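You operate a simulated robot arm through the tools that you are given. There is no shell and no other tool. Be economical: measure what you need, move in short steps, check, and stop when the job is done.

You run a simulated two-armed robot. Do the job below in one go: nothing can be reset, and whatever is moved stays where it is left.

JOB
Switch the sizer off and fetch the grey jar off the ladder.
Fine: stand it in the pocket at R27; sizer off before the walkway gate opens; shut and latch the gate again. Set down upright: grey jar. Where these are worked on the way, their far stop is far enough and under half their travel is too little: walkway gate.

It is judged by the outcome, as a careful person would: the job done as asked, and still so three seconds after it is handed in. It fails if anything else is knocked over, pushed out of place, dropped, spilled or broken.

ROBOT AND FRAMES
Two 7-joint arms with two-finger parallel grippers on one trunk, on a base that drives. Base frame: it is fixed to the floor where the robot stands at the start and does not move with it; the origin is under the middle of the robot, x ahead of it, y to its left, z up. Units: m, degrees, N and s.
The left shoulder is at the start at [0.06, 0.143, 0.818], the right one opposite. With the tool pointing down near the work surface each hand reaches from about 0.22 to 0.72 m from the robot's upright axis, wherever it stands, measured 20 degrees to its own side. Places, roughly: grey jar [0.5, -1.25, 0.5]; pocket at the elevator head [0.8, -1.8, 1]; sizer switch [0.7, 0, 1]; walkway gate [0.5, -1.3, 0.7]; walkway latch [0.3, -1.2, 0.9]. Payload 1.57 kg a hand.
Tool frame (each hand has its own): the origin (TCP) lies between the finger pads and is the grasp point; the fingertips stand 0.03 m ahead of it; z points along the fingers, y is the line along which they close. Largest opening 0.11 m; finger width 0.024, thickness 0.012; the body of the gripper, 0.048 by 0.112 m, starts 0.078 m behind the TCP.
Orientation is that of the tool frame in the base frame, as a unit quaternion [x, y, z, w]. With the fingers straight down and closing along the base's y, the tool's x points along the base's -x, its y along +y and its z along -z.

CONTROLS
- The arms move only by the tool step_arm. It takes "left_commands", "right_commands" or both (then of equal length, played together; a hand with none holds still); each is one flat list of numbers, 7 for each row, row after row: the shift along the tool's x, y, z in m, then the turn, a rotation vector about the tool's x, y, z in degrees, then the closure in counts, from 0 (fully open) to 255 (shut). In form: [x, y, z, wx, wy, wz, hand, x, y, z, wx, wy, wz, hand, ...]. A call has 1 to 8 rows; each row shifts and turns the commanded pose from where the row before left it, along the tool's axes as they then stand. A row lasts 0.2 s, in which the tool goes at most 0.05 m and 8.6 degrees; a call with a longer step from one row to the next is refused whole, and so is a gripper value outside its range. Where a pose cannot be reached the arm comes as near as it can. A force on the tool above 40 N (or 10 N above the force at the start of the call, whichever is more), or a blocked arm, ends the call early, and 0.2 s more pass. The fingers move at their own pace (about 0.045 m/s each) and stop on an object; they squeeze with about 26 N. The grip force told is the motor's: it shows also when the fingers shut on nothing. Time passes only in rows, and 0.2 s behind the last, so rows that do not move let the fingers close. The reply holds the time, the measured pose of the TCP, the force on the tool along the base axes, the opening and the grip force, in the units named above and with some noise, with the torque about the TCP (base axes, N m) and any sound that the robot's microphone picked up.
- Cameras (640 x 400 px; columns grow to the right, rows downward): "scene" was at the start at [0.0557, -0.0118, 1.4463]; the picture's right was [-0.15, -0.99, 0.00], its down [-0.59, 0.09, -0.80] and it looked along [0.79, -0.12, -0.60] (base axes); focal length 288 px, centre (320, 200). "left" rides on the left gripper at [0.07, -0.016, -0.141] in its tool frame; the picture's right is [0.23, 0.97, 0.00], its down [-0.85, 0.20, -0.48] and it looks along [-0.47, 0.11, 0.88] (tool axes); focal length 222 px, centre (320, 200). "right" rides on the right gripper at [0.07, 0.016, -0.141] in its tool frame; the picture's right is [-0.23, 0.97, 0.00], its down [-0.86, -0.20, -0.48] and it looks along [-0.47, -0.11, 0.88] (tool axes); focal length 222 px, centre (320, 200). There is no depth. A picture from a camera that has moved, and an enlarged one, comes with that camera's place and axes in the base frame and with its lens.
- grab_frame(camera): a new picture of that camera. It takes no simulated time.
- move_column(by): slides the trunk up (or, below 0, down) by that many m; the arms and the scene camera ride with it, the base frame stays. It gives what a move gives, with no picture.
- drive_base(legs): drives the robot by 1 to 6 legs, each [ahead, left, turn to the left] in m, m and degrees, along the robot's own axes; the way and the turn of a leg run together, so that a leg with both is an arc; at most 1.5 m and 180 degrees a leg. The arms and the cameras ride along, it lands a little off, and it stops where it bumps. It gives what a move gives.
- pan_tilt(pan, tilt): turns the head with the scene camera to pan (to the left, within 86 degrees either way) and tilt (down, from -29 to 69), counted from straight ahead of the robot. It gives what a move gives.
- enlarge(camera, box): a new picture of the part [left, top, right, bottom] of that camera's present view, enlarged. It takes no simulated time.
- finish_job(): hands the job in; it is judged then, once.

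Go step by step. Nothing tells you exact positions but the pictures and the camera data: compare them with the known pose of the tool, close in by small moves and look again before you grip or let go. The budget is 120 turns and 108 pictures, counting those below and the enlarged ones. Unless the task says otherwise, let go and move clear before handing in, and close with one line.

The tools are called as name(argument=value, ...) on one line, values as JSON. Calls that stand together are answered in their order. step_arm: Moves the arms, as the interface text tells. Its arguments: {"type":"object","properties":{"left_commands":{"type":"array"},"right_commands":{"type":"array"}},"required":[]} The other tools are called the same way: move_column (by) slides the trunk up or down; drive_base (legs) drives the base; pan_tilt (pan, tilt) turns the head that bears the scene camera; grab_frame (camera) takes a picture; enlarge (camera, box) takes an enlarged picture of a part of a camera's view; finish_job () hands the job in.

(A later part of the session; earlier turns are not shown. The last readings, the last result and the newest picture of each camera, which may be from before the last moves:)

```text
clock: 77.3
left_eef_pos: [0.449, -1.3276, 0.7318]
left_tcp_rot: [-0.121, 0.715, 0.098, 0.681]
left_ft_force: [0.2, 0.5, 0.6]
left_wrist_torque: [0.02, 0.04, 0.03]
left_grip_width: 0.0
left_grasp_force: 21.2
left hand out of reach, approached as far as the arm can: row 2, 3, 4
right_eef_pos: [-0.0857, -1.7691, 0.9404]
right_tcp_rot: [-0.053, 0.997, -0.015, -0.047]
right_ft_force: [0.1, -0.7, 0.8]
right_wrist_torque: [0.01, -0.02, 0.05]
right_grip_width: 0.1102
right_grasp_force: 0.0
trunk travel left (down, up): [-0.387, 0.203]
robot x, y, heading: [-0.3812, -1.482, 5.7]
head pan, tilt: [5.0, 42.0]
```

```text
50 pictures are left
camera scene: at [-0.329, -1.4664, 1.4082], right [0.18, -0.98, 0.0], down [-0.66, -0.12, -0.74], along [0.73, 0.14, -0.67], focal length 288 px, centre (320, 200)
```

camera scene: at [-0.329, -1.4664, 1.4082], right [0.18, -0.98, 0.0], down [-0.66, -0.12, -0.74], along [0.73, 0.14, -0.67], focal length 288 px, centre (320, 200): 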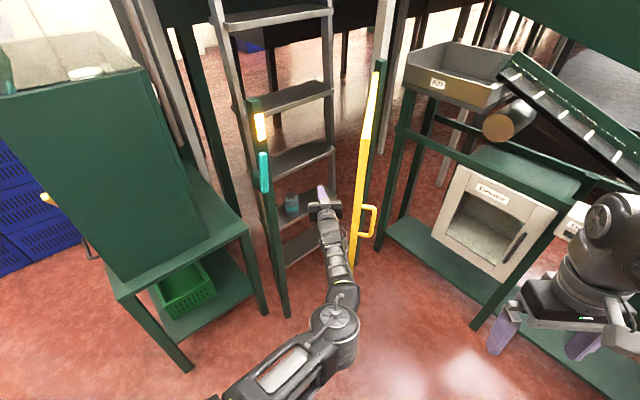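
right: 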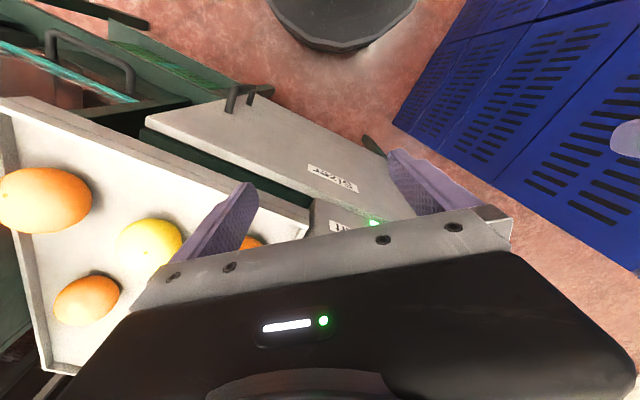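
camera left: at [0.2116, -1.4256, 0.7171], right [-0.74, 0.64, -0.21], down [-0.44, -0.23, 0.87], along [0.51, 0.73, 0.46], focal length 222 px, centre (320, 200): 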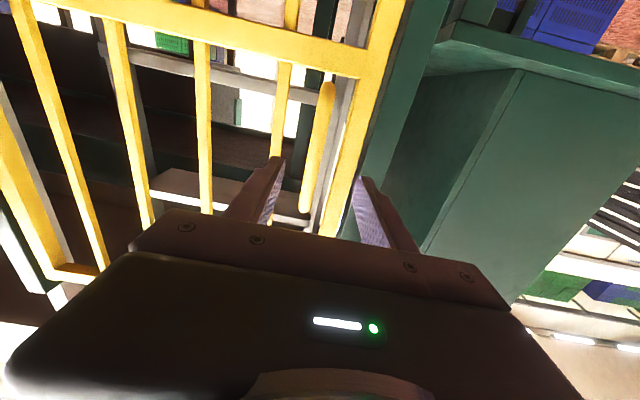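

The gate swings open under the push. Continuing to sweep it to the right.

step_arm(left_commands=[0, -0.035, -0.014, 0, 0, 0, 255, 0, -0.035, -0.014, 2, 0, 0, 255, 0, -0.035, -0.014, 2, 0, 0, 255, 0, -0.035, -0.012, 2, 0, 0, 255])

grab_frame(camera="scene")

```text
clock: 78.3
left_eef_pos: [0.4353, -1.4813, 0.7377]
left_tcp_rot: [-0.083, 0.72, 0.056, 0.687]
left_ft_force: [1.0, -0.5, -0.8]
left_wrist_torque: [0.0, 0.0, 0.0]
left_grip_width: 0.0001
left_grasp_force: 21.3
right_eef_pos: [-0.085, -1.7692, 0.9392]
right_tcp_rot: [-0.054, 0.997, -0.015, -0.046]
right_ft_force: [0.0, 0.4, -0.5]
right_wrist_torque: [-0.01, 0.0, 0.01]
right_grip_width: 0.1102
right_grasp_force: 0.0
trunk travel left (down, up): [-0.387, 0.203]
robot x, y, heading: [-0.3814, -1.4785, 5.5]
head pan, tilt: [5.0, 42.0]
```

```text
49 pictures are left
camera scene: at [-0.3293, -1.4669, 1.4083], right [0.18, -0.98, 0.0], down [-0.66, -0.12, -0.74], along [0.73, 0.14, -0.67], focal length 288 px, centre (320, 200)
```

scene: 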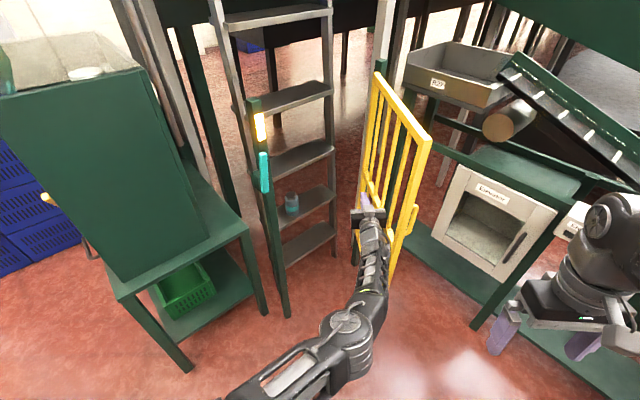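

The gate is about 55° open. A bit more.

step_arm(left_commands=[0, -0.035, 0.0, 0, 0, 0, 255, 0, -0.035, 0.0, 3, 0, 0, 255, 0, -0.035, 0.0, 4, 0, 0, 255, 0, -0.03, 0.0, 4, 0, 0, 255])

grab_frame(camera="scene")

```text
clock: 79.3
left_eef_pos: [0.446, -1.5841, 0.7811]
left_tcp_rot: [-0.017, 0.721, -0.013, 0.693]
left_ft_force: [0.5, 0.4, -0.2]
left_wrist_torque: [0.0, -0.01, 0.01]
left_grip_width: 0.0002
left_grasp_force: 21.2
left hand out of reach, approached as far as the arm can: row 2, 3, 4
right_eef_pos: [-0.0866, -1.771, 0.9397]
right_tcp_rot: [-0.053, 0.997, -0.016, -0.047]
right_ft_force: [0.3, -1.3, 0.6]
right_wrist_torque: [0.05, 0.0, -0.01]
right_grip_width: 0.1098
right_grasp_force: 0.1
trunk travel left (down, up): [-0.387, 0.203]
robot x, y, heading: [-0.3793, -1.4805, 5.4]
head pan, tilt: [5.0, 42.0]
```

```text
48 pictures are left
camera scene: at [-0.3298, -1.4674, 1.4084], right [0.18, -0.98, 0.0], down [-0.66, -0.12, -0.74], along [0.73, 0.14, -0.67], focal length 288 px, centre (320, 200)
```

scene: 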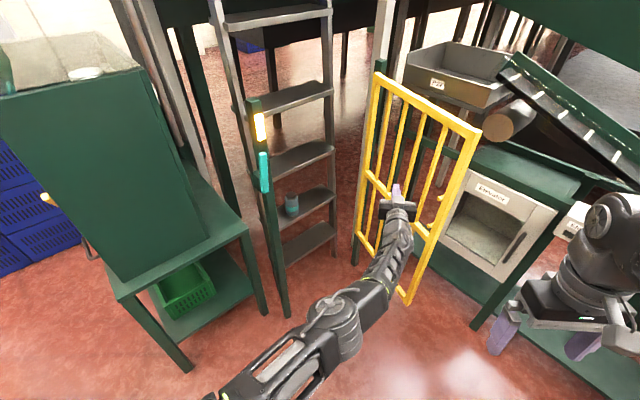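

The gate is open by about 73°, well past half. Now a closer look at the jar.

enlarge(camera="scene", box=[250, 160, 350, 250])

step_arm(left_commands=[0, 0.04, -0.02, 0, 0, 0, 255, 0, 0.04, -0.02, 0, 0, 0, 255, 0, 0.03, -0.03, 0, 0, 0, 255, 0, 0.03, -0.03, 0, 0, 0, 200, 0, 0.03, -0.03, -4, 0, 0, 100, 0, 0.03, -0.03, -4, 0, 0, 0])

```text
4.44 times, centred on (300, 205) of scene
camera zoom: at [-0.3298, -1.4674, 1.4084], right [0.18, -0.98, 0.0], down [-0.66, -0.12, -0.74], along [0.73, 0.14, -0.67], focal length 1279 px, centre (409, 178)
```

zoom: 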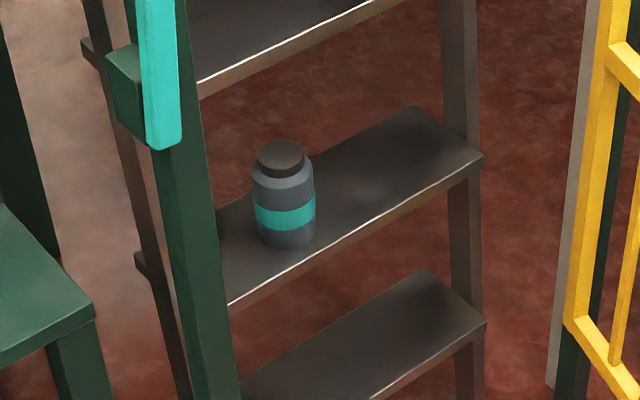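

```text
clock: 80.7
left_eef_pos: [0.3802, -1.4997, 0.7762]
left_tcp_rot: [-0.067, 0.72, 0.04, 0.69]
left_ft_force: [-0.4, 0.3, -0.8]
left_wrist_torque: [0.01, -0.03, -0.03]
left_grip_width: 0.0639
left_grasp_force: 0.1
left hand out of reach, approached as far as the arm can: row 2, 3, 4, 5, 6
right_eef_pos: [-0.0853, -1.7687, 0.9403]
right_tcp_rot: [-0.053, 0.997, -0.015, -0.047]
right_ft_force: [0.3, -0.7, -0.7]
right_wrist_torque: [-0.01, 0.0, -0.05]
right_grip_width: 0.1101
right_grasp_force: 0.1
trunk travel left (down, up): [-0.387, 0.203]
robot x, y, heading: [-0.3844, -1.4809, 5.6]
head pan, tilt: [5.0, 42.0]
```

The jar is about 6 cm wide and 10 cm tall, standing on the step at z≈0.487. A pitched grasp of about 50° down suits both the step and the bin, so I'll look at the R27 bin to check.

enlarge(camera="scene", box=[390, 30, 530, 130])

```text
4.00 times, centred on (460, 80) of scene
camera zoom: at [-0.3296, -1.4668, 1.4083], right [0.18, -0.98, 0.0], down [-0.66, -0.12, -0.74], along [0.73, 0.14, -0.67], focal length 1151 px, centre (-240, 680)
```

zoom: 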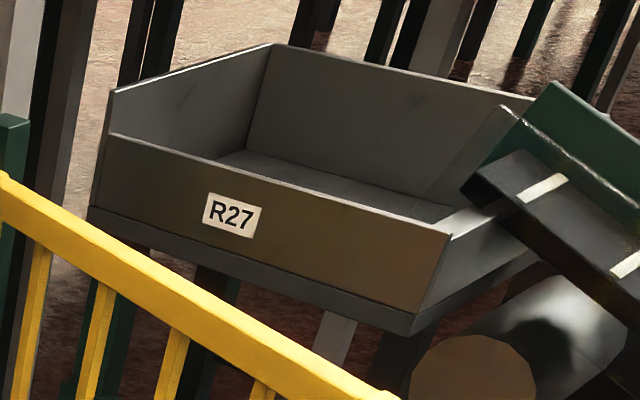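

The bin is about 0.30 × 0.20 m, centred near (0.763,-1.75) with its floor around z≈1.0, and a pitched grasp will suit it. I'll pitch the left hand about 50° down while drawing it back.

step_arm(left_commands=[0, 0.01, -0.035, 0, 8.3, 0, 58, 0, 0.01, -0.035, 0, 8.3, 0, 58, 0, 0.01, -0.035, 0, 8.3, 0, 58, 0, 0.01, -0.035, 0, 8.3, 0, 58, 0, 0, -0.03, 0, 8.3, 0, 58, 0, 0, -0.03, 0, 8.3, 0, 58])

grab_frame(camera="scene")

```text
clock: 82.1
left_eef_pos: [0.2013, -1.4934, 0.8475]
left_tcp_rot: [-0.075, 0.944, 0.006, 0.321]
left_ft_force: [1.0, 0.0, 0.0]
left_wrist_torque: [0.03, 0.0, -0.02]
left_grip_width: 0.0849
left_grasp_force: 0.1
left hand out of reach, approached as far as the arm can: row 1
right_eef_pos: [-0.0863, -1.7698, 0.9383]
right_tcp_rot: [-0.054, 0.997, -0.015, -0.046]
right_ft_force: [0.4, 0.3, 0.2]
right_wrist_torque: [0.01, -0.03, 0.04]
right_grip_width: 0.1099
right_grasp_force: 0.0
trunk travel left (down, up): [-0.387, 0.203]
robot x, y, heading: [-0.3851, -1.4776, 5.5]
head pan, tilt: [5.0, 42.0]
```

```text
45 pictures are left
camera scene: at [-0.3295, -1.4664, 1.4083], right [0.18, -0.98, 0.0], down [-0.66, -0.12, -0.74], along [0.73, 0.14, -0.67], focal length 288 px, centre (320, 200)
```

scene: 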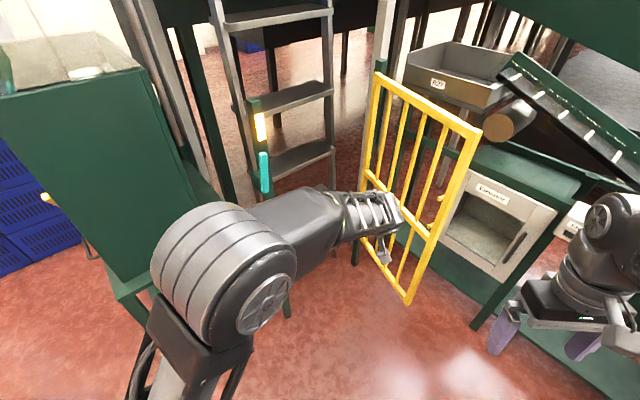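

The hand is pitched 53° down. I'll drive toward the jar, turning left, and lower the trunk.

drive_base(legs=[[0.24, -0.06, 25]])

move_column(by=-0.15)

pan_tilt(pan=0, tilt=38)

grab_frame(camera="scene")

grab_frame(camera="left")

```text
clock: 84.0
left_eef_pos: [0.4069, -1.2259, 0.847]
left_tcp_rot: [-0.276, 0.906, 0.077, 0.313]
left_ft_force: [0.1, -0.5, -0.6]
left_wrist_torque: [0.0, 0.01, -0.01]
left_grip_width: 0.085
left_grasp_force: 0.0
right_eef_pos: [0.261, -1.5973, 0.9394]
right_tcp_rot: [-0.267, 0.963, -0.024, -0.042]
right_ft_force: [1.1, -0.2, -0.7]
right_wrist_torque: [0.01, 0.02, 0.01]
right_grip_width: 0.1096
right_grasp_force: 0.0
trunk travel left (down, up): [-0.387, 0.203]
robot x, y, heading: [-0.1279, -1.4585, 30.3]
head pan, tilt: [5.0, 42.0]
```

```text
clock: 85.7
left_eef_pos: [0.407, -1.2256, 0.6982]
left_tcp_rot: [-0.276, 0.906, 0.075, 0.313]
left_ft_force: [0.2, -0.1, -0.3]
left_wrist_torque: [-0.01, -0.04, -0.01]
left_grip_width: 0.0846
left_grasp_force: 0.1
right_eef_pos: [0.2608, -1.597, 0.7898]
right_tcp_rot: [-0.267, 0.962, -0.025, -0.042]
right_ft_force: [0.1, 0.5, -0.7]
right_wrist_torque: [0.03, 0.03, 0.01]
right_grip_width: 0.1098
right_grasp_force: 0.1
trunk travel left (down, up): [-0.237, 0.353]
robot x, y, heading: [-0.1285, -1.4585, 30.5]
head pan, tilt: [5.0, 42.0]
```

```text
clock: 86.4
left_eef_pos: [0.4061, -1.2261, 0.6979]
left_tcp_rot: [-0.276, 0.906, 0.075, 0.312]
left_ft_force: [-0.8, 0.2, 0.1]
left_wrist_torque: [-0.01, 0.01, -0.01]
left_grip_width: 0.0851
left_grasp_force: 0.0
right_eef_pos: [0.2618, -1.5963, 0.7894]
right_tcp_rot: [-0.266, 0.963, -0.025, -0.042]
right_ft_force: [0.2, 0.1, -0.2]
right_wrist_torque: [0.01, -0.01, 0.02]
right_grip_width: 0.1097
right_grasp_force: 0.0
trunk travel left (down, up): [-0.237, 0.353]
robot x, y, heading: [-0.1315, -1.456, 30.4]
head pan, tilt: [0.0, 38.0]
```

```text
44 pictures are left
camera scene: at [-0.0805, -1.4289, 1.2642], right [0.51, -0.86, 0.0], down [-0.53, -0.31, -0.79], along [0.68, 0.4, -0.62], focal length 288 px, centre (320, 200)
```

scene: 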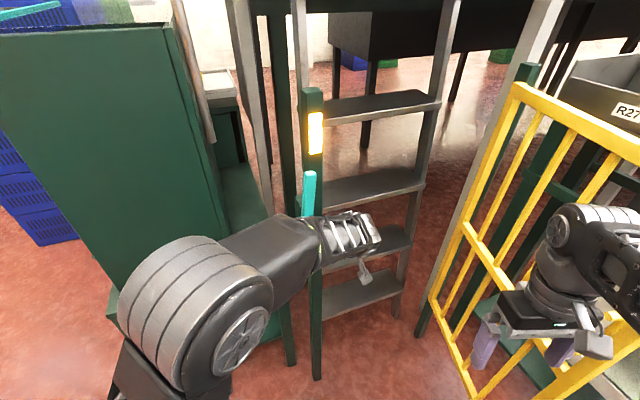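

```text
43 pictures are left
camera left: at [0.296, -1.314, 0.7689], right [-0.68, 0.71, -0.17], down [0.2, 0.41, 0.89], along [0.7, 0.57, -0.42], focal length 222 px, centre (320, 200)
```

left: 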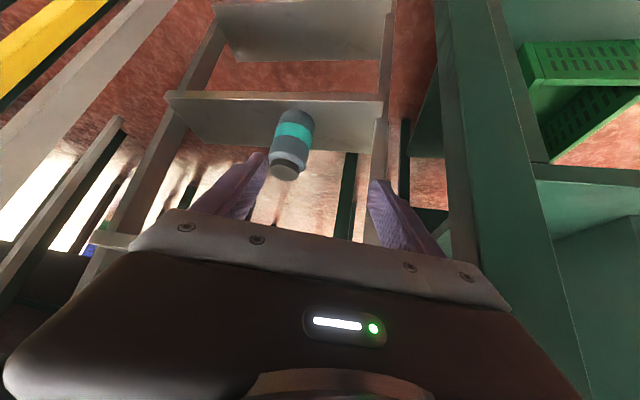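

The jar's location is confirmed at (0.58,-1.167). The left elbow would foul the latch post, so the right arm is better for the grasp. I'll pull the left hand back first, then pitch the right hand.

step_arm(left_commands=[0, 0, -0.04, 0, 0, 0, 58, 0, 0, -0.04, 0, 0, 0, 58, 0.0317, 0.002, -0.0243, 0, 0, 0, 58, 0.0317, 0.002, -0.0243, 0, 0, 0, 58, 0.0317, 0.002, -0.0243, 0, 0, 0, 58, 0.0317, 0.002, -0.0243, 0, 0, 0, 58], right_commands=[0, 0, 0, 0, -7, 0, 58, 0, 0, 0, 0, -7, 0, 58, 0, 0, 0, 0, -7, 0, 58, 0, 0, 0, 0, -7, 0, 58, 0, 0, 0, 0, -7, 0, 58, 0, 0, 0, 0, -7, 0, 58])

grab_frame(camera="scene")

```text
clock: 87.8
left_eef_pos: [0.2261, -1.3303, 0.7626]
left_tcp_rot: [-0.276, 0.905, 0.075, 0.314]
left_ft_force: [0.3, -0.4, 0.0]
left_wrist_torque: [0.01, 0.01, -0.02]
left_grip_width: 0.0849
left_grasp_force: 0.1
right_eef_pos: [0.271, -1.6027, 0.8062]
right_tcp_rot: [-0.258, 0.914, 0.073, 0.305]
right_ft_force: [0.1, 0.0, -0.1]
right_wrist_torque: [0.05, 0.01, 0.01]
right_grip_width: 0.0851
right_grasp_force: 0.0
right hand out of reach, approached as far as the arm can: row 6
trunk travel left (down, up): [-0.237, 0.353]
robot x, y, heading: [-0.1282, -1.4575, 30.2]
head pan, tilt: [0.0, 38.0]
```

```text
42 pictures are left
camera scene: at [-0.0805, -1.4289, 1.2642], right [0.51, -0.86, 0.0], down [-0.53, -0.31, -0.79], along [0.68, 0.4, -0.62], focal length 288 px, centre (320, 200)
```

scene: 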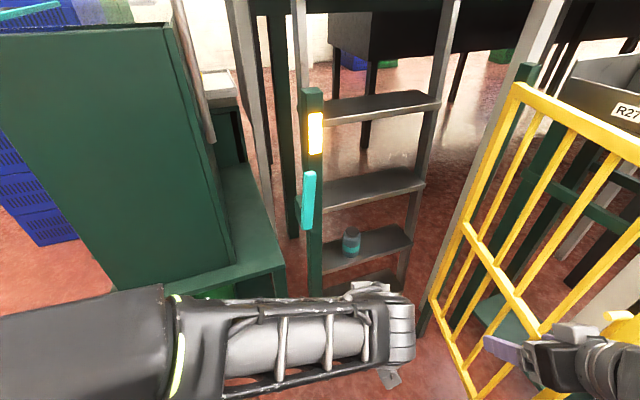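

The right hand is pitched 53° on a 29° heading. I'll move it toward the pre-grasp point in front of the jar.

step_arm(right_commands=[-0.025, 0.014, 0.0276, 0, 0, 0, 58, -0.025, 0.014, 0.0276, 0, 0, 0, 58, -0.025, 0.018, 0.0276, 0, 0, 0, 58, -0.022, 0.02, 0.0276, 0, 0, 0, 58, -0.02, 0.022, 0.0276, 0, 0, 0, 58, -0.02, 0.022, 0.0276, 0, 0, 0, 58, -0.02, 0.022, 0.0276, 0, 0, 0, 58])

grab_frame(camera="scene")

grab_frame(camera="right")

```text
clock: 89.4
left_eef_pos: [0.227, -1.3314, 0.7622]
left_tcp_rot: [-0.277, 0.905, 0.076, 0.313]
left_ft_force: [-0.2, -0.8, -0.3]
left_wrist_torque: [0.0, 0.03, 0.02]
left_grip_width: 0.085
left_grasp_force: 0.0
right_eef_pos: [0.4131, -1.3643, 0.7404]
right_tcp_rot: [-0.258, 0.914, 0.073, 0.305]
right_ft_force: [0.5, 0.0, 0.6]
right_wrist_torque: [0.0, 0.0, 0.0]
right_grip_width: 0.0848
right_grasp_force: 0.1
trunk travel left (down, up): [-0.237, 0.353]
robot x, y, heading: [-0.1276, -1.4567, 30.1]
head pan, tilt: [0.0, 38.0]
```

```text
41 pictures are left
camera scene: at [-0.0804, -1.4289, 1.2642], right [0.5, -0.86, 0.0], down [-0.53, -0.31, -0.79], along [0.68, 0.4, -0.62], focal length 288 px, centre (320, 200)
```

scene: 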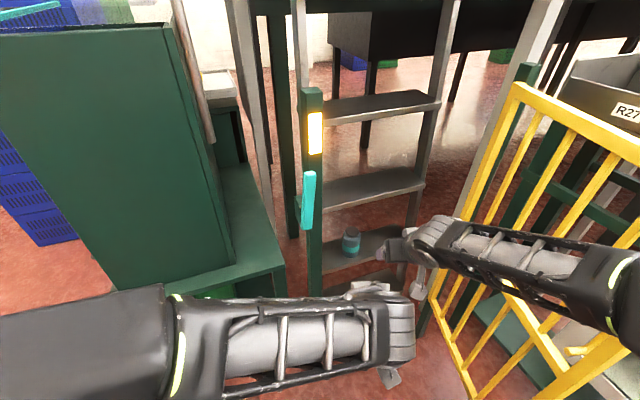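

```text
40 pictures are left
camera right: at [0.2851, -1.4217, 0.8126], right [-0.35, 0.93, 0.11], down [0.44, 0.06, 0.9], along [0.83, 0.36, -0.42], focal length 222 px, centre (320, 200)
```

right: 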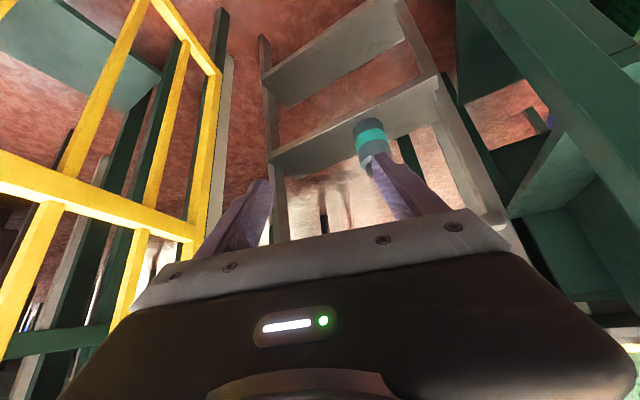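

The right camera confirms the jar at about (0.57–0.58,-1.17). I'll align laterally, then go in along the tool axis and check before closing.

step_arm(right_commands=[-0.0258, 0.0292, 0.01, 0, 0, 0, 58, -0.0258, 0.0292, 0.01, 0, 0, 0, 58, -0.0257, 0.0291, 0.01, 0, 0, 0, 58, 0, 0, 0.04, 0, 0, 0, 58, 0, 0, 0.04, 0, 0, 0, 58])

grab_frame(camera="right")

enlarge(camera="scene", box=[280, 160, 480, 300])

```text
clock: 90.6
left_eef_pos: [0.2272, -1.3305, 0.7611]
left_tcp_rot: [-0.276, 0.905, 0.076, 0.314]
left_ft_force: [-0.6, 0.7, 0.2]
left_wrist_torque: [-0.03, -0.01, 0.0]
left_grip_width: 0.0848
left_grasp_force: 0.0
right_eef_pos: [0.4755, -1.2251, 0.6947]
right_tcp_rot: [-0.258, 0.914, 0.073, 0.306]
right_ft_force: [0.2, 0.0, -0.3]
right_wrist_torque: [0.02, -0.02, -0.01]
right_grip_width: 0.0848
right_grasp_force: 0.1
trunk travel left (down, up): [-0.237, 0.353]
robot x, y, heading: [-0.128, -1.4588, 30.1]
head pan, tilt: [0.0, 38.0]
```

```text
39 pictures are left
camera right: at [0.3476, -1.2823, 0.7672], right [-0.35, 0.93, 0.11], down [0.44, 0.06, 0.9], along [0.83, 0.36, -0.42], focal length 222 px, centre (320, 200)
```

right: 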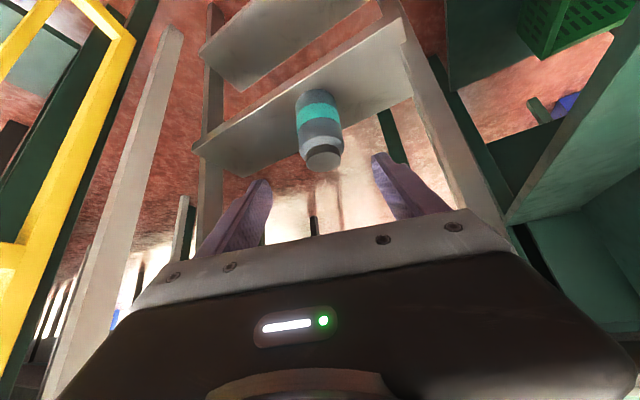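

```text
2.86 times, centred on (380, 230) of scene
camera zoom: at [-0.0804, -1.4289, 1.2642], right [0.51, -0.86, 0.0], down [-0.53, -0.31, -0.79], along [0.68, 0.4, -0.62], focal length 822 px, centre (149, 114)
```

zoom: 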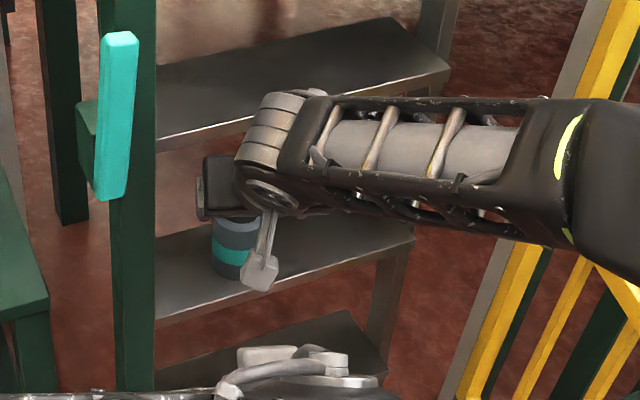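

The jar is centred between the fingers. I'll advance 16 cm and check.

step_arm(right_commands=[0, 0, 0.04, 0, 0, 0, 58, 0, 0, 0.04, 0, 0, 0, 58, 0, 0, 0.04, 0, 0, 0, 58, 0, 0, 0.035, 0, 0, 0, 58])

grab_frame(camera="right")

```text
clock: 91.6
left_eef_pos: [0.2275, -1.3304, 0.7622]
left_tcp_rot: [-0.276, 0.905, 0.075, 0.314]
left_ft_force: [0.7, 0.0, -0.1]
left_wrist_torque: [-0.01, -0.01, 0.03]
left_grip_width: 0.0851
left_grasp_force: 0.1
right_eef_pos: [0.5578, -1.181, 0.57]
right_tcp_rot: [-0.258, 0.913, 0.072, 0.306]
right_ft_force: [0.3, 0.3, 0.3]
right_wrist_torque: [0.01, 0.01, 0.01]
right_grip_width: 0.0848
right_grasp_force: 0.0
trunk travel left (down, up): [-0.237, 0.353]
robot x, y, heading: [-0.1266, -1.4569, 30.2]
head pan, tilt: [0.0, 38.0]
```

```text
37 pictures are left
camera right: at [0.4298, -1.2385, 0.6419], right [-0.35, 0.93, 0.11], down [0.43, 0.06, 0.9], along [0.83, 0.36, -0.42], focal length 222 px, centre (320, 200)
```

right: 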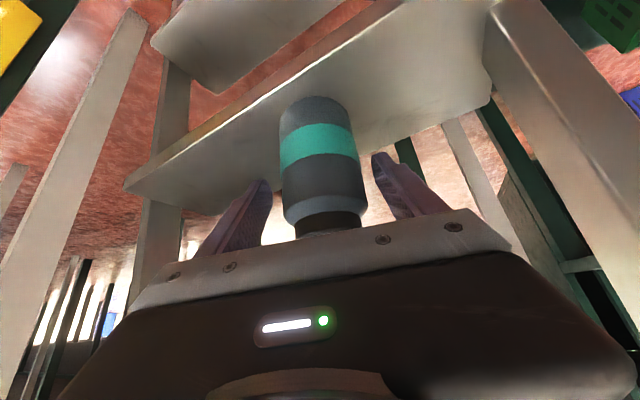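

The jar lines up. I'll advance the last 4 cm and close.

step_arm(right_commands=[0, 0, 0.02, 0, 0, 0, 58, 0, 0, 0.02, 0, 0, 0, 58, 0, 0, 0, 0, 0, 0, 255, 0, 0, 0, 0, 0, 0, 255, 0, 0, 0, 0, 0, 0, 255])

grab_frame(camera="right")

```text
clock: 92.8
left_eef_pos: [0.2271, -1.3316, 0.7611]
left_tcp_rot: [-0.276, 0.906, 0.075, 0.313]
left_ft_force: [-0.5, 0.6, 0.3]
left_wrist_torque: [0.01, 0.01, 0.03]
left_grip_width: 0.0852
left_grasp_force: 0.1
right_eef_pos: [0.5771, -1.1689, 0.5385]
right_tcp_rot: [-0.257, 0.914, 0.073, 0.305]
right_ft_force: [0.5, 1.4, 0.7]
right_wrist_torque: [0.09, 0.04, -0.02]
right_grip_width: 0.0594
right_grasp_force: 25.9
trunk travel left (down, up): [-0.237, 0.353]
robot x, y, heading: [-0.1263, -1.4612, 30.5]
head pan, tilt: [0.0, 38.0]
```

```text
36 pictures are left
camera right: at [0.4501, -1.2264, 0.6104], right [-0.35, 0.93, 0.11], down [0.44, 0.06, 0.9], along [0.83, 0.36, -0.42], focal length 222 px, centre (320, 200)
```

right: 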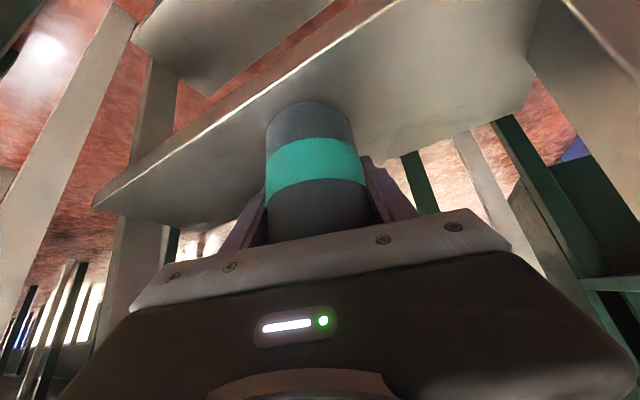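

The jar is gripped (59 mm). I'll lift it 2 cm and draw it back off the step, then to the right.

step_arm(right_commands=[-0.0119, -0.0005, -0.0161, 0, 0, 0, 255, -0.006, 0, -0.008, 0, 0, 0, 255, 0.0321, 0.0015, -0.0238, 0, 0, 0, 255, 0.0321, 0.0015, -0.0238, 0, 0, 0, 255, 0.0321, 0.0015, -0.0238, 0, 0, 0, 255, 0.02, -0.03, -0.015, 0, 0, 0, 255, 0.01, -0.045, -0.01, 0, 0, 0, 255, 0.01, -0.045, -0.01, 0, 0, 0, 255])

grab_frame(camera="scene")

```text
clock: 94.6
left_eef_pos: [0.2281, -1.3304, 0.7622]
left_tcp_rot: [-0.278, 0.905, 0.077, 0.313]
left_ft_force: [0.8, -0.2, 0.2]
left_wrist_torque: [0.03, -0.01, -0.01]
left_grip_width: 0.0849
left_grasp_force: 0.0
right_eef_pos: [0.4847, -1.3519, 0.5759]
right_tcp_rot: [-0.259, 0.913, 0.073, 0.305]
right_ft_force: [0.0, -0.1, -2.7]
right_wrist_torque: [0.01, -0.01, -0.03]
right_grip_width: 0.0592
right_grasp_force: 26.3
trunk travel left (down, up): [-0.237, 0.353]
robot x, y, heading: [-0.1281, -1.4581, 30.4]
head pan, tilt: [0.0, 38.0]
```

```text
35 pictures are left
camera scene: at [-0.0801, -1.4289, 1.2642], right [0.51, -0.86, 0.0], down [-0.53, -0.31, -0.79], along [0.68, 0.4, -0.62], focal length 288 px, centre (320, 200)
```

scene: 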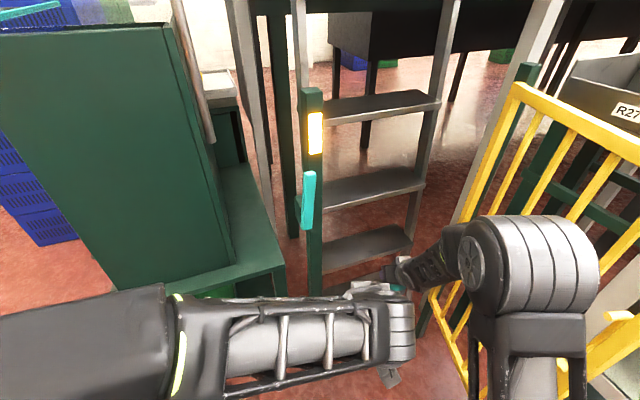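

The jar is clear of the ladder. I'll back up 10 cm, raise the trunk, and look at the bin.

drive_base(legs=[[-0.12, 0, 0]])

move_column(by=0.35)

pan_tilt(pan=-40, tilt=38)

grab_frame(camera="scene")

```text
clock: 95.8
left_eef_pos: [0.1246, -1.39, 0.7625]
left_tcp_rot: [-0.279, 0.905, 0.076, 0.313]
left_ft_force: [-0.5, -0.2, -0.8]
left_wrist_torque: [0.01, 0.01, 0.0]
left_grip_width: 0.0848
left_grasp_force: 0.1
right_eef_pos: [0.3834, -1.412, 0.5759]
right_tcp_rot: [-0.26, 0.913, 0.073, 0.305]
right_ft_force: [0.7, -0.3, -2.4]
right_wrist_torque: [0.03, -0.02, -0.01]
right_grip_width: 0.0591
right_grasp_force: 26.7
trunk travel left (down, up): [-0.237, 0.353]
robot x, y, heading: [-0.2354, -1.5208, 30.6]
head pan, tilt: [0.0, 38.0]
```

```text
clock: 99.3
left_eef_pos: [0.1243, -1.3893, 1.1101]
left_tcp_rot: [-0.279, 0.905, 0.076, 0.313]
left_ft_force: [0.1, 0.3, -0.3]
left_wrist_torque: [0.03, 0.01, 0.01]
left_grip_width: 0.0851
left_grasp_force: 0.1
right_eef_pos: [0.385, -1.4121, 0.9254]
right_tcp_rot: [-0.26, 0.913, 0.073, 0.305]
right_ft_force: [0.0, -0.3, -1.6]
right_wrist_torque: [0.01, -0.05, -0.02]
right_grip_width: 0.0593
right_grasp_force: 26.3
trunk travel left (down, up): [-0.587, 0.003]
robot x, y, heading: [-0.2301, -1.5232, 30.7]
head pan, tilt: [0.0, 38.0]
```

```text
clock: 100.3
left_eef_pos: [0.1237, -1.3903, 1.1119]
left_tcp_rot: [-0.278, 0.905, 0.076, 0.313]
left_ft_force: [-0.5, 0.2, -0.4]
left_wrist_torque: [0.0, 0.0, -0.02]
left_grip_width: 0.085
left_grasp_force: 0.1
right_eef_pos: [0.383, -1.412, 0.9258]
right_tcp_rot: [-0.26, 0.913, 0.073, 0.305]
right_ft_force: [-0.5, -0.5, -1.6]
right_wrist_torque: [0.01, 0.0, -0.01]
right_grip_width: 0.0593
right_grasp_force: 26.0
trunk travel left (down, up): [-0.587, 0.003]
robot x, y, heading: [-0.2301, -1.5132, 30.5]
head pan, tilt: [-40.0, 38.0]
```

```text
34 pictures are left
camera scene: at [-0.1727, -1.5472, 1.6142], right [-0.16, -0.99, 0.0], down [-0.61, 0.1, -0.79], along [0.78, -0.13, -0.62], focal length 288 px, centre (320, 200)
```

scene: 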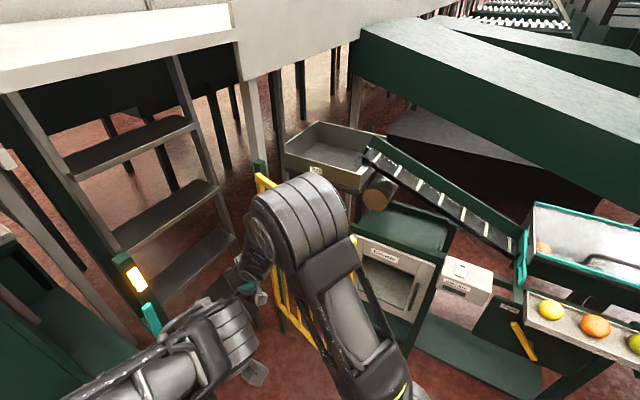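

enlarge(camera="scene", box=[260, 100, 420, 220])

```text
3.33 times, centred on (340, 160) of scene
camera zoom: at [-0.1727, -1.5472, 1.6142], right [-0.16, -0.99, 0.0], down [-0.61, 0.1, -0.79], along [0.78, -0.13, -0.62], focal length 959 px, centre (253, 333)
```

zoom: 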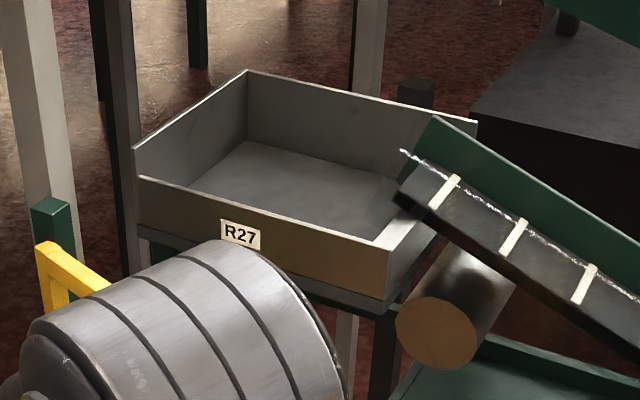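

The bin interior is about 0.30×0.25 m, centred near (0.80,-1.77), with its front wall top at about 1.08. I'll raise the jar above gate and bin-wall height first.

step_arm(right_commands=[-0.0238, -0.001, -0.0322, 0, 0, 0, 255, -0.0238, -0.001, -0.0322, 0, 0, 0, 255, -0.0238, -0.001, -0.0322, 0, 0, 0, 255, -0.0238, -0.001, -0.0322, 0, 0, 0, 255, -0.0238, -0.001, -0.0322, 0, 0, 0, 255, -0.0238, -0.001, -0.0322, 0, 0, 0, 255])

```text
clock: 101.7
left_eef_pos: [0.1232, -1.3913, 1.1115]
left_tcp_rot: [-0.279, 0.905, 0.076, 0.313]
left_ft_force: [-0.5, -0.2, -0.4]
left_wrist_torque: [-0.03, 0.04, 0.0]
left_grip_width: 0.0849
left_grasp_force: 0.0
right_eef_pos: [0.385, -1.4118, 1.1643]
right_tcp_rot: [-0.26, 0.914, 0.073, 0.304]
right_ft_force: [0.0, 0.3, -1.5]
right_wrist_torque: [0.03, -0.03, -0.02]
right_grip_width: 0.0592
right_grasp_force: 26.2
trunk travel left (down, up): [-0.587, 0.003]
robot x, y, heading: [-0.2294, -1.5197, 30.6]
head pan, tilt: [-40.0, 38.0]
```

Jar bottom is now at about 1.11. I'll turn the robot right to face the bin, then drive in stages.

drive_base(legs=[[0, 0, -45]])

step_arm(right_commands=[0, 0.04, 0, 0, 0, 0, 255, 0, 0.04, 0, 0, 0, 0, 255, 0, 0.04, 0, 0, 0, 0, 255, 0, 0.03, 0, 0, 0, 0, 255])

pan_tilt(pan=-10, tilt=45)

grab_frame(camera="scene")

```text
clock: 104.2
left_eef_pos: [0.1114, -1.6769, 1.111]
left_tcp_rot: [0.085, 0.943, -0.048, 0.318]
left_ft_force: [-0.3, 0.1, 0.3]
left_wrist_torque: [-0.02, -0.02, -0.04]
left_grip_width: 0.0849
left_grasp_force: 0.0
right_eef_pos: [0.2845, -1.8739, 1.1637]
right_tcp_rot: [0.107, 0.944, -0.048, 0.31]
right_ft_force: [-0.4, 0.5, -1.9]
right_wrist_torque: [-0.03, -0.02, 0.0]
right_grip_width: 0.0594
right_grasp_force: 26.3
trunk travel left (down, up): [-0.587, 0.003]
robot x, y, heading: [-0.2306, -1.5193, -13.8]
head pan, tilt: [-40.0, 38.0]
```

```text
clock: 105.2
left_eef_pos: [0.1137, -1.6771, 1.1112]
left_tcp_rot: [0.085, 0.943, -0.048, 0.318]
left_ft_force: [-0.3, 0.1, 0.6]
left_wrist_torque: [0.0, -0.03, 0.0]
left_grip_width: 0.0847
left_grasp_force: 0.2
right_eef_pos: [0.3178, -1.726, 1.1568]
right_tcp_rot: [0.106, 0.944, -0.048, 0.309]
right_ft_force: [0.0, -0.5, -2.0]
right_wrist_torque: [-0.03, -0.05, 0.0]
right_grip_width: 0.0596
right_grasp_force: 26.7
trunk travel left (down, up): [-0.587, 0.003]
robot x, y, heading: [-0.2307, -1.5193, -13.9]
head pan, tilt: [-40.0, 38.0]
```

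```text
clock: 106.1
left_eef_pos: [0.1117, -1.6761, 1.1117]
left_tcp_rot: [0.084, 0.943, -0.047, 0.318]
left_ft_force: [0.2, 0.2, 0.1]
left_wrist_torque: [0.0, -0.01, -0.01]
left_grip_width: 0.0851
left_grasp_force: 0.1
right_eef_pos: [0.3171, -1.726, 1.1568]
right_tcp_rot: [0.106, 0.944, -0.048, 0.31]
right_ft_force: [0.0, 0.6, -1.8]
right_wrist_torque: [-0.03, 0.0, -0.01]
right_grip_width: 0.0595
right_grasp_force: 26.1
trunk travel left (down, up): [-0.587, 0.003]
robot x, y, heading: [-0.2307, -1.5171, -14.1]
head pan, tilt: [-10.0, 45.0]
```

```text
32 pictures are left
camera scene: at [-0.1869, -1.544, 1.604], right [-0.41, -0.91, 0.0], down [-0.65, 0.29, -0.71], along [0.65, -0.29, -0.71], focal length 288 px, centre (320, 200)
```

scene: 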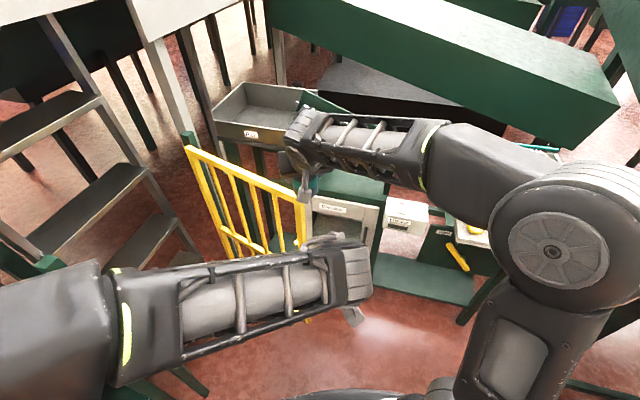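

The gate end is now around (0.37,-1.76), nearly fully open. I'll move the left hand off to the left, then drive forward part way.

step_arm(left_commands=[0, 0.04, -0.01, 0, 0, 0, 58, 0, 0.04, -0.01, 0, 0, 0, 58, 0, 0.04, -0.01, 0, 0, 0, 58, 0, 0.04, 0, 0, 0, 0, 58, 0, 0.04, 0, 0, 0, 0, 58])

drive_base(legs=[[0.25, 0.08, 0]])

grab_frame(camera="scene")

```text
clock: 107.3
left_eef_pos: [0.1435, -1.4836, 1.1389]
left_tcp_rot: [0.085, 0.943, -0.047, 0.318]
left_ft_force: [-0.2, 0.3, -0.4]
left_wrist_torque: [-0.01, 0.0, -0.01]
left_grip_width: 0.0849
left_grasp_force: 0.1
left hand out of reach, approached as far as the arm can: row 5
right_eef_pos: [0.3167, -1.7255, 1.1576]
right_tcp_rot: [0.105, 0.944, -0.05, 0.309]
right_ft_force: [-0.7, 0.5, -1.6]
right_wrist_torque: [-0.04, -0.03, -0.02]
right_grip_width: 0.0591
right_grasp_force: 25.9
trunk travel left (down, up): [-0.587, 0.003]
robot x, y, heading: [-0.2318, -1.5196, -13.9]
head pan, tilt: [-10.0, 45.0]
```

```text
clock: 109.2
left_eef_pos: [0.4126, -1.4745, 1.1383]
left_tcp_rot: [0.09, 0.943, -0.05, 0.318]
left_ft_force: [0.0, 0.1, 0.5]
left_wrist_torque: [0.01, 0.05, 0.01]
left_grip_width: 0.0848
left_grasp_force: 0.0
right_eef_pos: [0.5832, -1.7172, 1.1573]
right_tcp_rot: [0.11, 0.943, -0.049, 0.31]
right_ft_force: [-0.5, 0.1, -2.1]
right_wrist_torque: [-0.02, -0.03, 0.01]
right_grip_width: 0.059
right_grasp_force: 25.9
trunk travel left (down, up): [-0.587, 0.003]
robot x, y, heading: [0.0354, -1.5091, -14.4]
head pan, tilt: [-10.0, 45.0]
```

```text
31 pictures are left
camera scene: at [0.0815, -1.5304, 1.6039], right [-0.41, -0.91, 0.0], down [-0.64, 0.29, -0.71], along [0.64, -0.29, -0.71], focal length 288 px, centre (320, 200)
```

scene: 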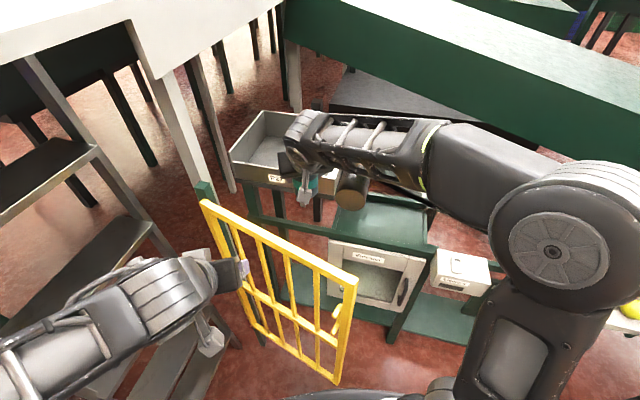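

Good clearance. I'll drive a little more ahead, then extend the right arm over the bin and look.

drive_base(legs=[[0.07, 0.02, 0]])

step_arm(right_commands=[-0.006, 0, -0.008, 0, 0, 0, 255, -0.0321, 0, 0.0238, 0, 0, 0, 255, -0.0321, 0, 0.0238, 0, 0, 0, 255])

grab_frame(camera="scene")

grab_frame(camera="right")

```text
clock: 110.2
left_eef_pos: [0.4863, -1.4738, 1.1378]
left_tcp_rot: [0.089, 0.943, -0.048, 0.317]
left_ft_force: [1.4, -0.3, -0.5]
left_wrist_torque: [0.0, 0.01, 0.0]
left_grip_width: 0.0854
left_grasp_force: 0.1
right_eef_pos: [0.6582, -1.7165, 1.1556]
right_tcp_rot: [0.11, 0.944, -0.049, 0.309]
right_ft_force: [0.6, 0.3, -2.6]
right_wrist_torque: [0.0, -0.01, -0.01]
right_grip_width: 0.0592
right_grasp_force: 26.2
trunk travel left (down, up): [-0.587, 0.003]
robot x, y, heading: [0.1117, -1.5014, -14.3]
head pan, tilt: [-10.0, 45.0]
```

```text
clock: 111.0
left_eef_pos: [0.4849, -1.4733, 1.1374]
left_tcp_rot: [0.089, 0.943, -0.048, 0.317]
left_ft_force: [0.5, -0.2, 0.1]
left_wrist_torque: [-0.04, -0.01, 0.04]
left_grip_width: 0.0854
left_grasp_force: 0.1
right_eef_pos: [0.7337, -1.7334, 1.1699]
right_tcp_rot: [0.109, 0.943, -0.05, 0.309]
right_ft_force: [0.4, -0.9, -1.3]
right_wrist_torque: [-0.02, -0.04, -0.04]
right_grip_width: 0.0591
right_grasp_force: 26.5
trunk travel left (down, up): [-0.587, 0.003]
robot x, y, heading: [0.1092, -1.5057, -14.7]
head pan, tilt: [-10.0, 45.0]
```

```text
30 pictures are left
camera scene: at [0.1547, -1.5295, 1.6039], right [-0.41, -0.91, 0.0], down [-0.64, 0.29, -0.71], along [0.64, -0.29, -0.71], focal length 288 px, centre (320, 200)
```

scene: 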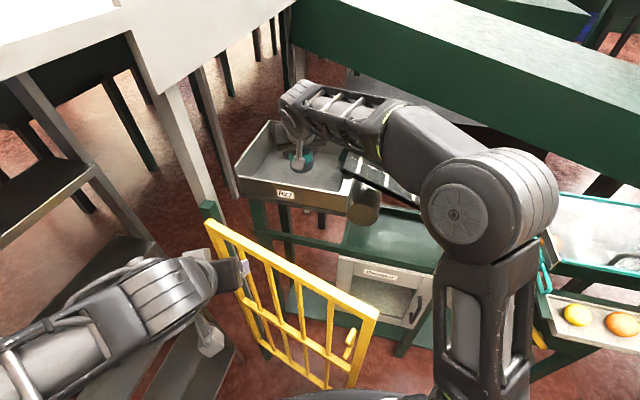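

```text
29 pictures are left
camera right: at [0.6032, -1.6845, 1.2429], right [0.41, 0.91, 0.11], down [0.35, -0.27, 0.9], along [0.84, -0.33, -0.43], focal length 222 px, centre (320, 200)
```

right: 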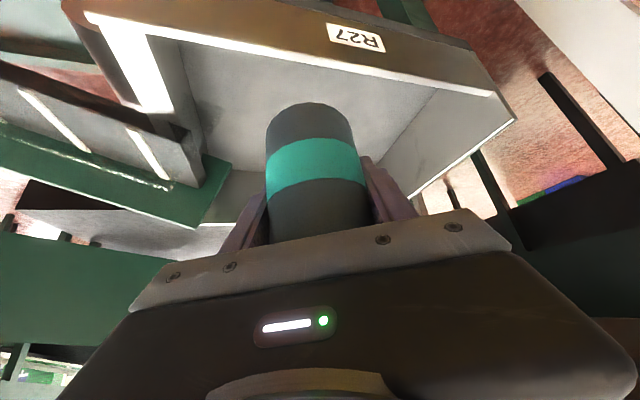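

The jar is just inside the front wall (R27, wall top ≈1.09). I'll move 8.5 cm deeper, then lower most of the way.

step_arm(right_commands=[-0.0345, 0, 0.0256, 0, 0, 0, 255, -0.0345, 0, 0.0256, 0, 0, 0, 255, 0.018, 0, 0.024, 0, 0, 0, 255, 0.018, 0, 0.024, 0, 0, 0, 255])

grab_frame(camera="right")

enlarge(camera="scene", box=[220, 60, 400, 220])

```text
clock: 112.0
left_eef_pos: [0.4855, -1.4743, 1.139]
left_tcp_rot: [0.089, 0.943, -0.048, 0.318]
left_ft_force: [-0.6, 0.7, 0.1]
left_wrist_torque: [0.02, -0.01, -0.04]
left_grip_width: 0.085
left_grasp_force: 0.0
right_eef_pos: [0.8211, -1.7572, 1.1074]
right_tcp_rot: [0.108, 0.943, -0.049, 0.309]
right_ft_force: [-0.9, 0.6, -1.7]
right_wrist_torque: [0.01, -0.03, -0.01]
right_grip_width: 0.0593
right_grasp_force: 26.1
trunk travel left (down, up): [-0.587, 0.003]
robot x, y, heading: [0.1062, -1.5055, -14.5]
head pan, tilt: [-10.0, 45.0]
```

```text
28 pictures are left
camera right: at [0.6904, -1.7069, 1.1791], right [0.41, 0.91, 0.11], down [0.35, -0.27, 0.9], along [0.84, -0.33, -0.43], focal length 222 px, centre (320, 200)
```

right: 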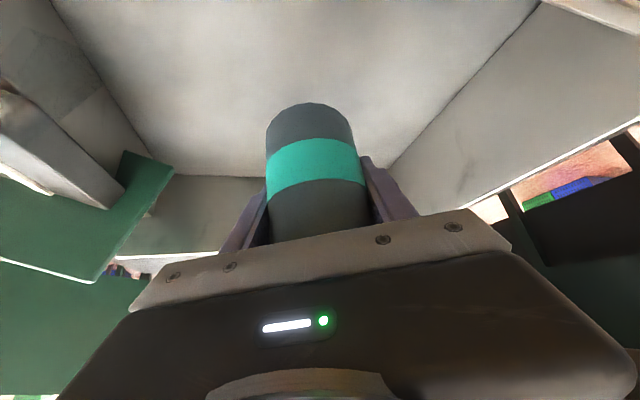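

```text
2.50 times, centred on (310, 140) of scene
camera zoom: at [0.1548, -1.5295, 1.6039], right [-0.41, -0.91, 0.0], down [-0.64, 0.29, -0.71], along [0.64, -0.29, -0.71], focal length 719 px, centre (345, 350)
```

zoom: 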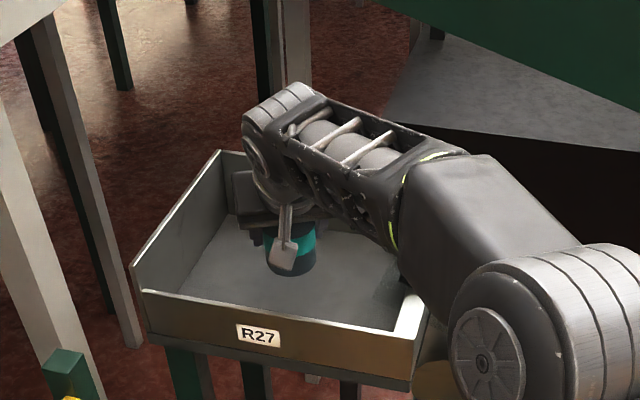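

The jar is centred over the bin floor. Lowering gently.

step_arm(right_commands=[0.0089, 0, 0.012, 0, 0, 0, 255, 0.0089, 0, 0.012, 0, 0, 0, 255, 0.003, 0, 0.004, 0, 0, 0, 255])

grab_frame(camera="right")

```text
clock: 112.8
left_eef_pos: [0.4849, -1.4741, 1.1391]
left_tcp_rot: [0.088, 0.943, -0.048, 0.317]
left_ft_force: [0.3, 0.3, -0.3]
left_wrist_torque: [0.01, -0.02, 0.0]
left_grip_width: 0.0849
left_grasp_force: 0.0
right_eef_pos: [0.817, -1.7565, 1.0712]
right_tcp_rot: [0.109, 0.943, -0.049, 0.309]
right_ft_force: [-0.4, 0.0, -2.8]
right_wrist_torque: [-0.01, -0.06, -0.02]
right_grip_width: 0.0592
right_grasp_force: 25.7
trunk travel left (down, up): [-0.587, 0.003]
robot x, y, heading: [0.1102, -1.5013, -14.4]
head pan, tilt: [-10.0, 45.0]
```

```text
26 pictures are left
camera right: at [0.6869, -1.7068, 1.1438], right [0.41, 0.91, 0.11], down [0.35, -0.27, 0.9], along [0.84, -0.33, -0.43], focal length 222 px, centre (320, 200)
```

right: 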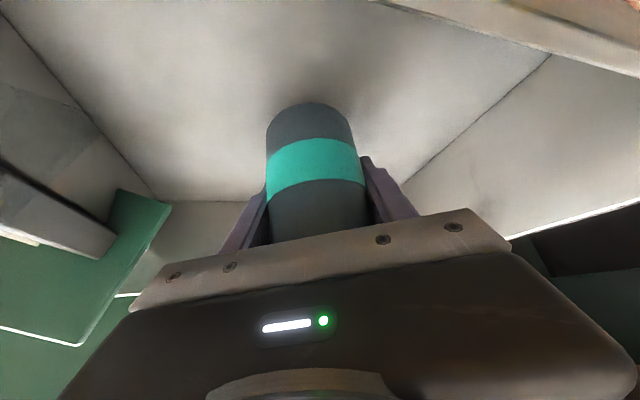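

step_arm(right_commands=[0.003, 0, 0.004, 0, 0, 0, 255, 0.003, 0, 0.004, 0, 0, 0, 255, 0, 0, 0, 0, 0, 0, 255])

step_arm(right_commands=[0.0018, 0, 0.0024, 0, 0, 0, 255, 0.0018, 0, 0.0024, 0, 0, 0, 255])

```text
clock: 113.7
left_eef_pos: [0.4848, -1.4727, 1.1388]
left_tcp_rot: [0.089, 0.943, -0.048, 0.317]
left_ft_force: [-1.2, -0.2, -0.4]
left_wrist_torque: [-0.03, 0.0, 0.02]
left_grip_width: 0.0851
left_grasp_force: 0.0
right_eef_pos: [0.8167, -1.7577, 1.0619]
right_tcp_rot: [0.109, 0.943, -0.05, 0.31]
right_ft_force: [-0.4, 0.3, -1.9]
right_wrist_torque: [-0.03, -0.02, 0.02]
right_grip_width: 0.059
right_grasp_force: 26.2
trunk travel left (down, up): [-0.587, 0.003]
robot x, y, heading: [0.1092, -1.5016, -14.4]
head pan, tilt: [-10.0, 45.0]
```

```text
clock: 114.2
left_eef_pos: [0.4849, -1.4731, 1.1378]
left_tcp_rot: [0.089, 0.943, -0.048, 0.317]
left_ft_force: [-0.3, -0.4, -0.4]
left_wrist_torque: [0.0, 0.02, -0.04]
left_grip_width: 0.0851
left_grasp_force: 0.1
right_eef_pos: [0.8174, -1.7584, 1.0549]
right_tcp_rot: [0.109, 0.943, -0.049, 0.31]
right_ft_force: [-0.4, 0.5, -2.0]
right_wrist_torque: [-0.02, 0.0, -0.01]
right_grip_width: 0.059
right_grasp_force: 25.8
trunk travel left (down, up): [-0.587, 0.003]
robot x, y, heading: [0.1095, -1.5054, -14.4]
head pan, tilt: [-10.0, 45.0]
```

Still hanging free. I'll keep lowering in 3 mm rows.

step_arm(right_commands=[0.0018, 0, 0.0024, 0, 0, 0, 255, 0.0018, 0, 0.0024, 0, 0, 0, 255])

step_arm(right_commands=[0.0018, 0, 0.0024, 0, 0, 0, 255, 0.0012, 0, 0.0016, 0, 0, 0, 255])

grab_frame(camera="right")

```text
clock: 114.8
left_eef_pos: [0.4844, -1.4734, 1.1389]
left_tcp_rot: [0.088, 0.943, -0.048, 0.318]
left_ft_force: [0.3, 1.1, 0.5]
left_wrist_torque: [0.03, 0.02, 0.01]
left_grip_width: 0.0849
left_grasp_force: 0.0
right_eef_pos: [0.8171, -1.7576, 1.0551]
right_tcp_rot: [0.109, 0.942, -0.048, 0.314]
right_ft_force: [2.4, -3.8, 13.8]
right_wrist_torque: [0.33, 0.04, -0.02]
right_grip_width: 0.059
right_grasp_force: 26.5
trunk travel left (down, up): [-0.587, 0.003]
robot x, y, heading: [0.1083, -1.503, -14.3]
head pan, tilt: [-10.0, 45.0]
```

```text
clock: 115.5
left_eef_pos: [0.4827, -1.4729, 1.1401]
left_tcp_rot: [0.089, 0.942, -0.048, 0.319]
left_ft_force: [0.2, -0.2, -0.5]
left_wrist_torque: [-0.01, 0.01, 0.0]
left_grip_width: 0.0851
left_grasp_force: 0.0
right_eef_pos: [0.8167, -1.7574, 1.0508]
right_tcp_rot: [0.109, 0.942, -0.048, 0.315]
right_ft_force: [2.7, -3.8, 30.2]
right_wrist_torque: [0.79, 0.52, -0.01]
right_grip_width: 0.0593
right_grasp_force: 26.0
trunk travel left (down, up): [-0.587, 0.003]
robot x, y, heading: [0.1081, -1.5016, -14.4]
head pan, tilt: [-10.0, 45.0]
```

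```text
25 pictures are left
camera right: at [0.6844, -1.707, 1.1217], right [0.41, 0.91, 0.12], down [0.34, -0.27, 0.9], along [0.85, -0.33, -0.42], focal length 222 px, centre (320, 200)
```

right: 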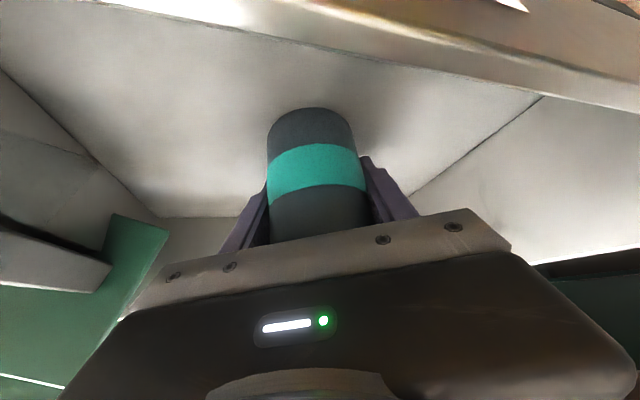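

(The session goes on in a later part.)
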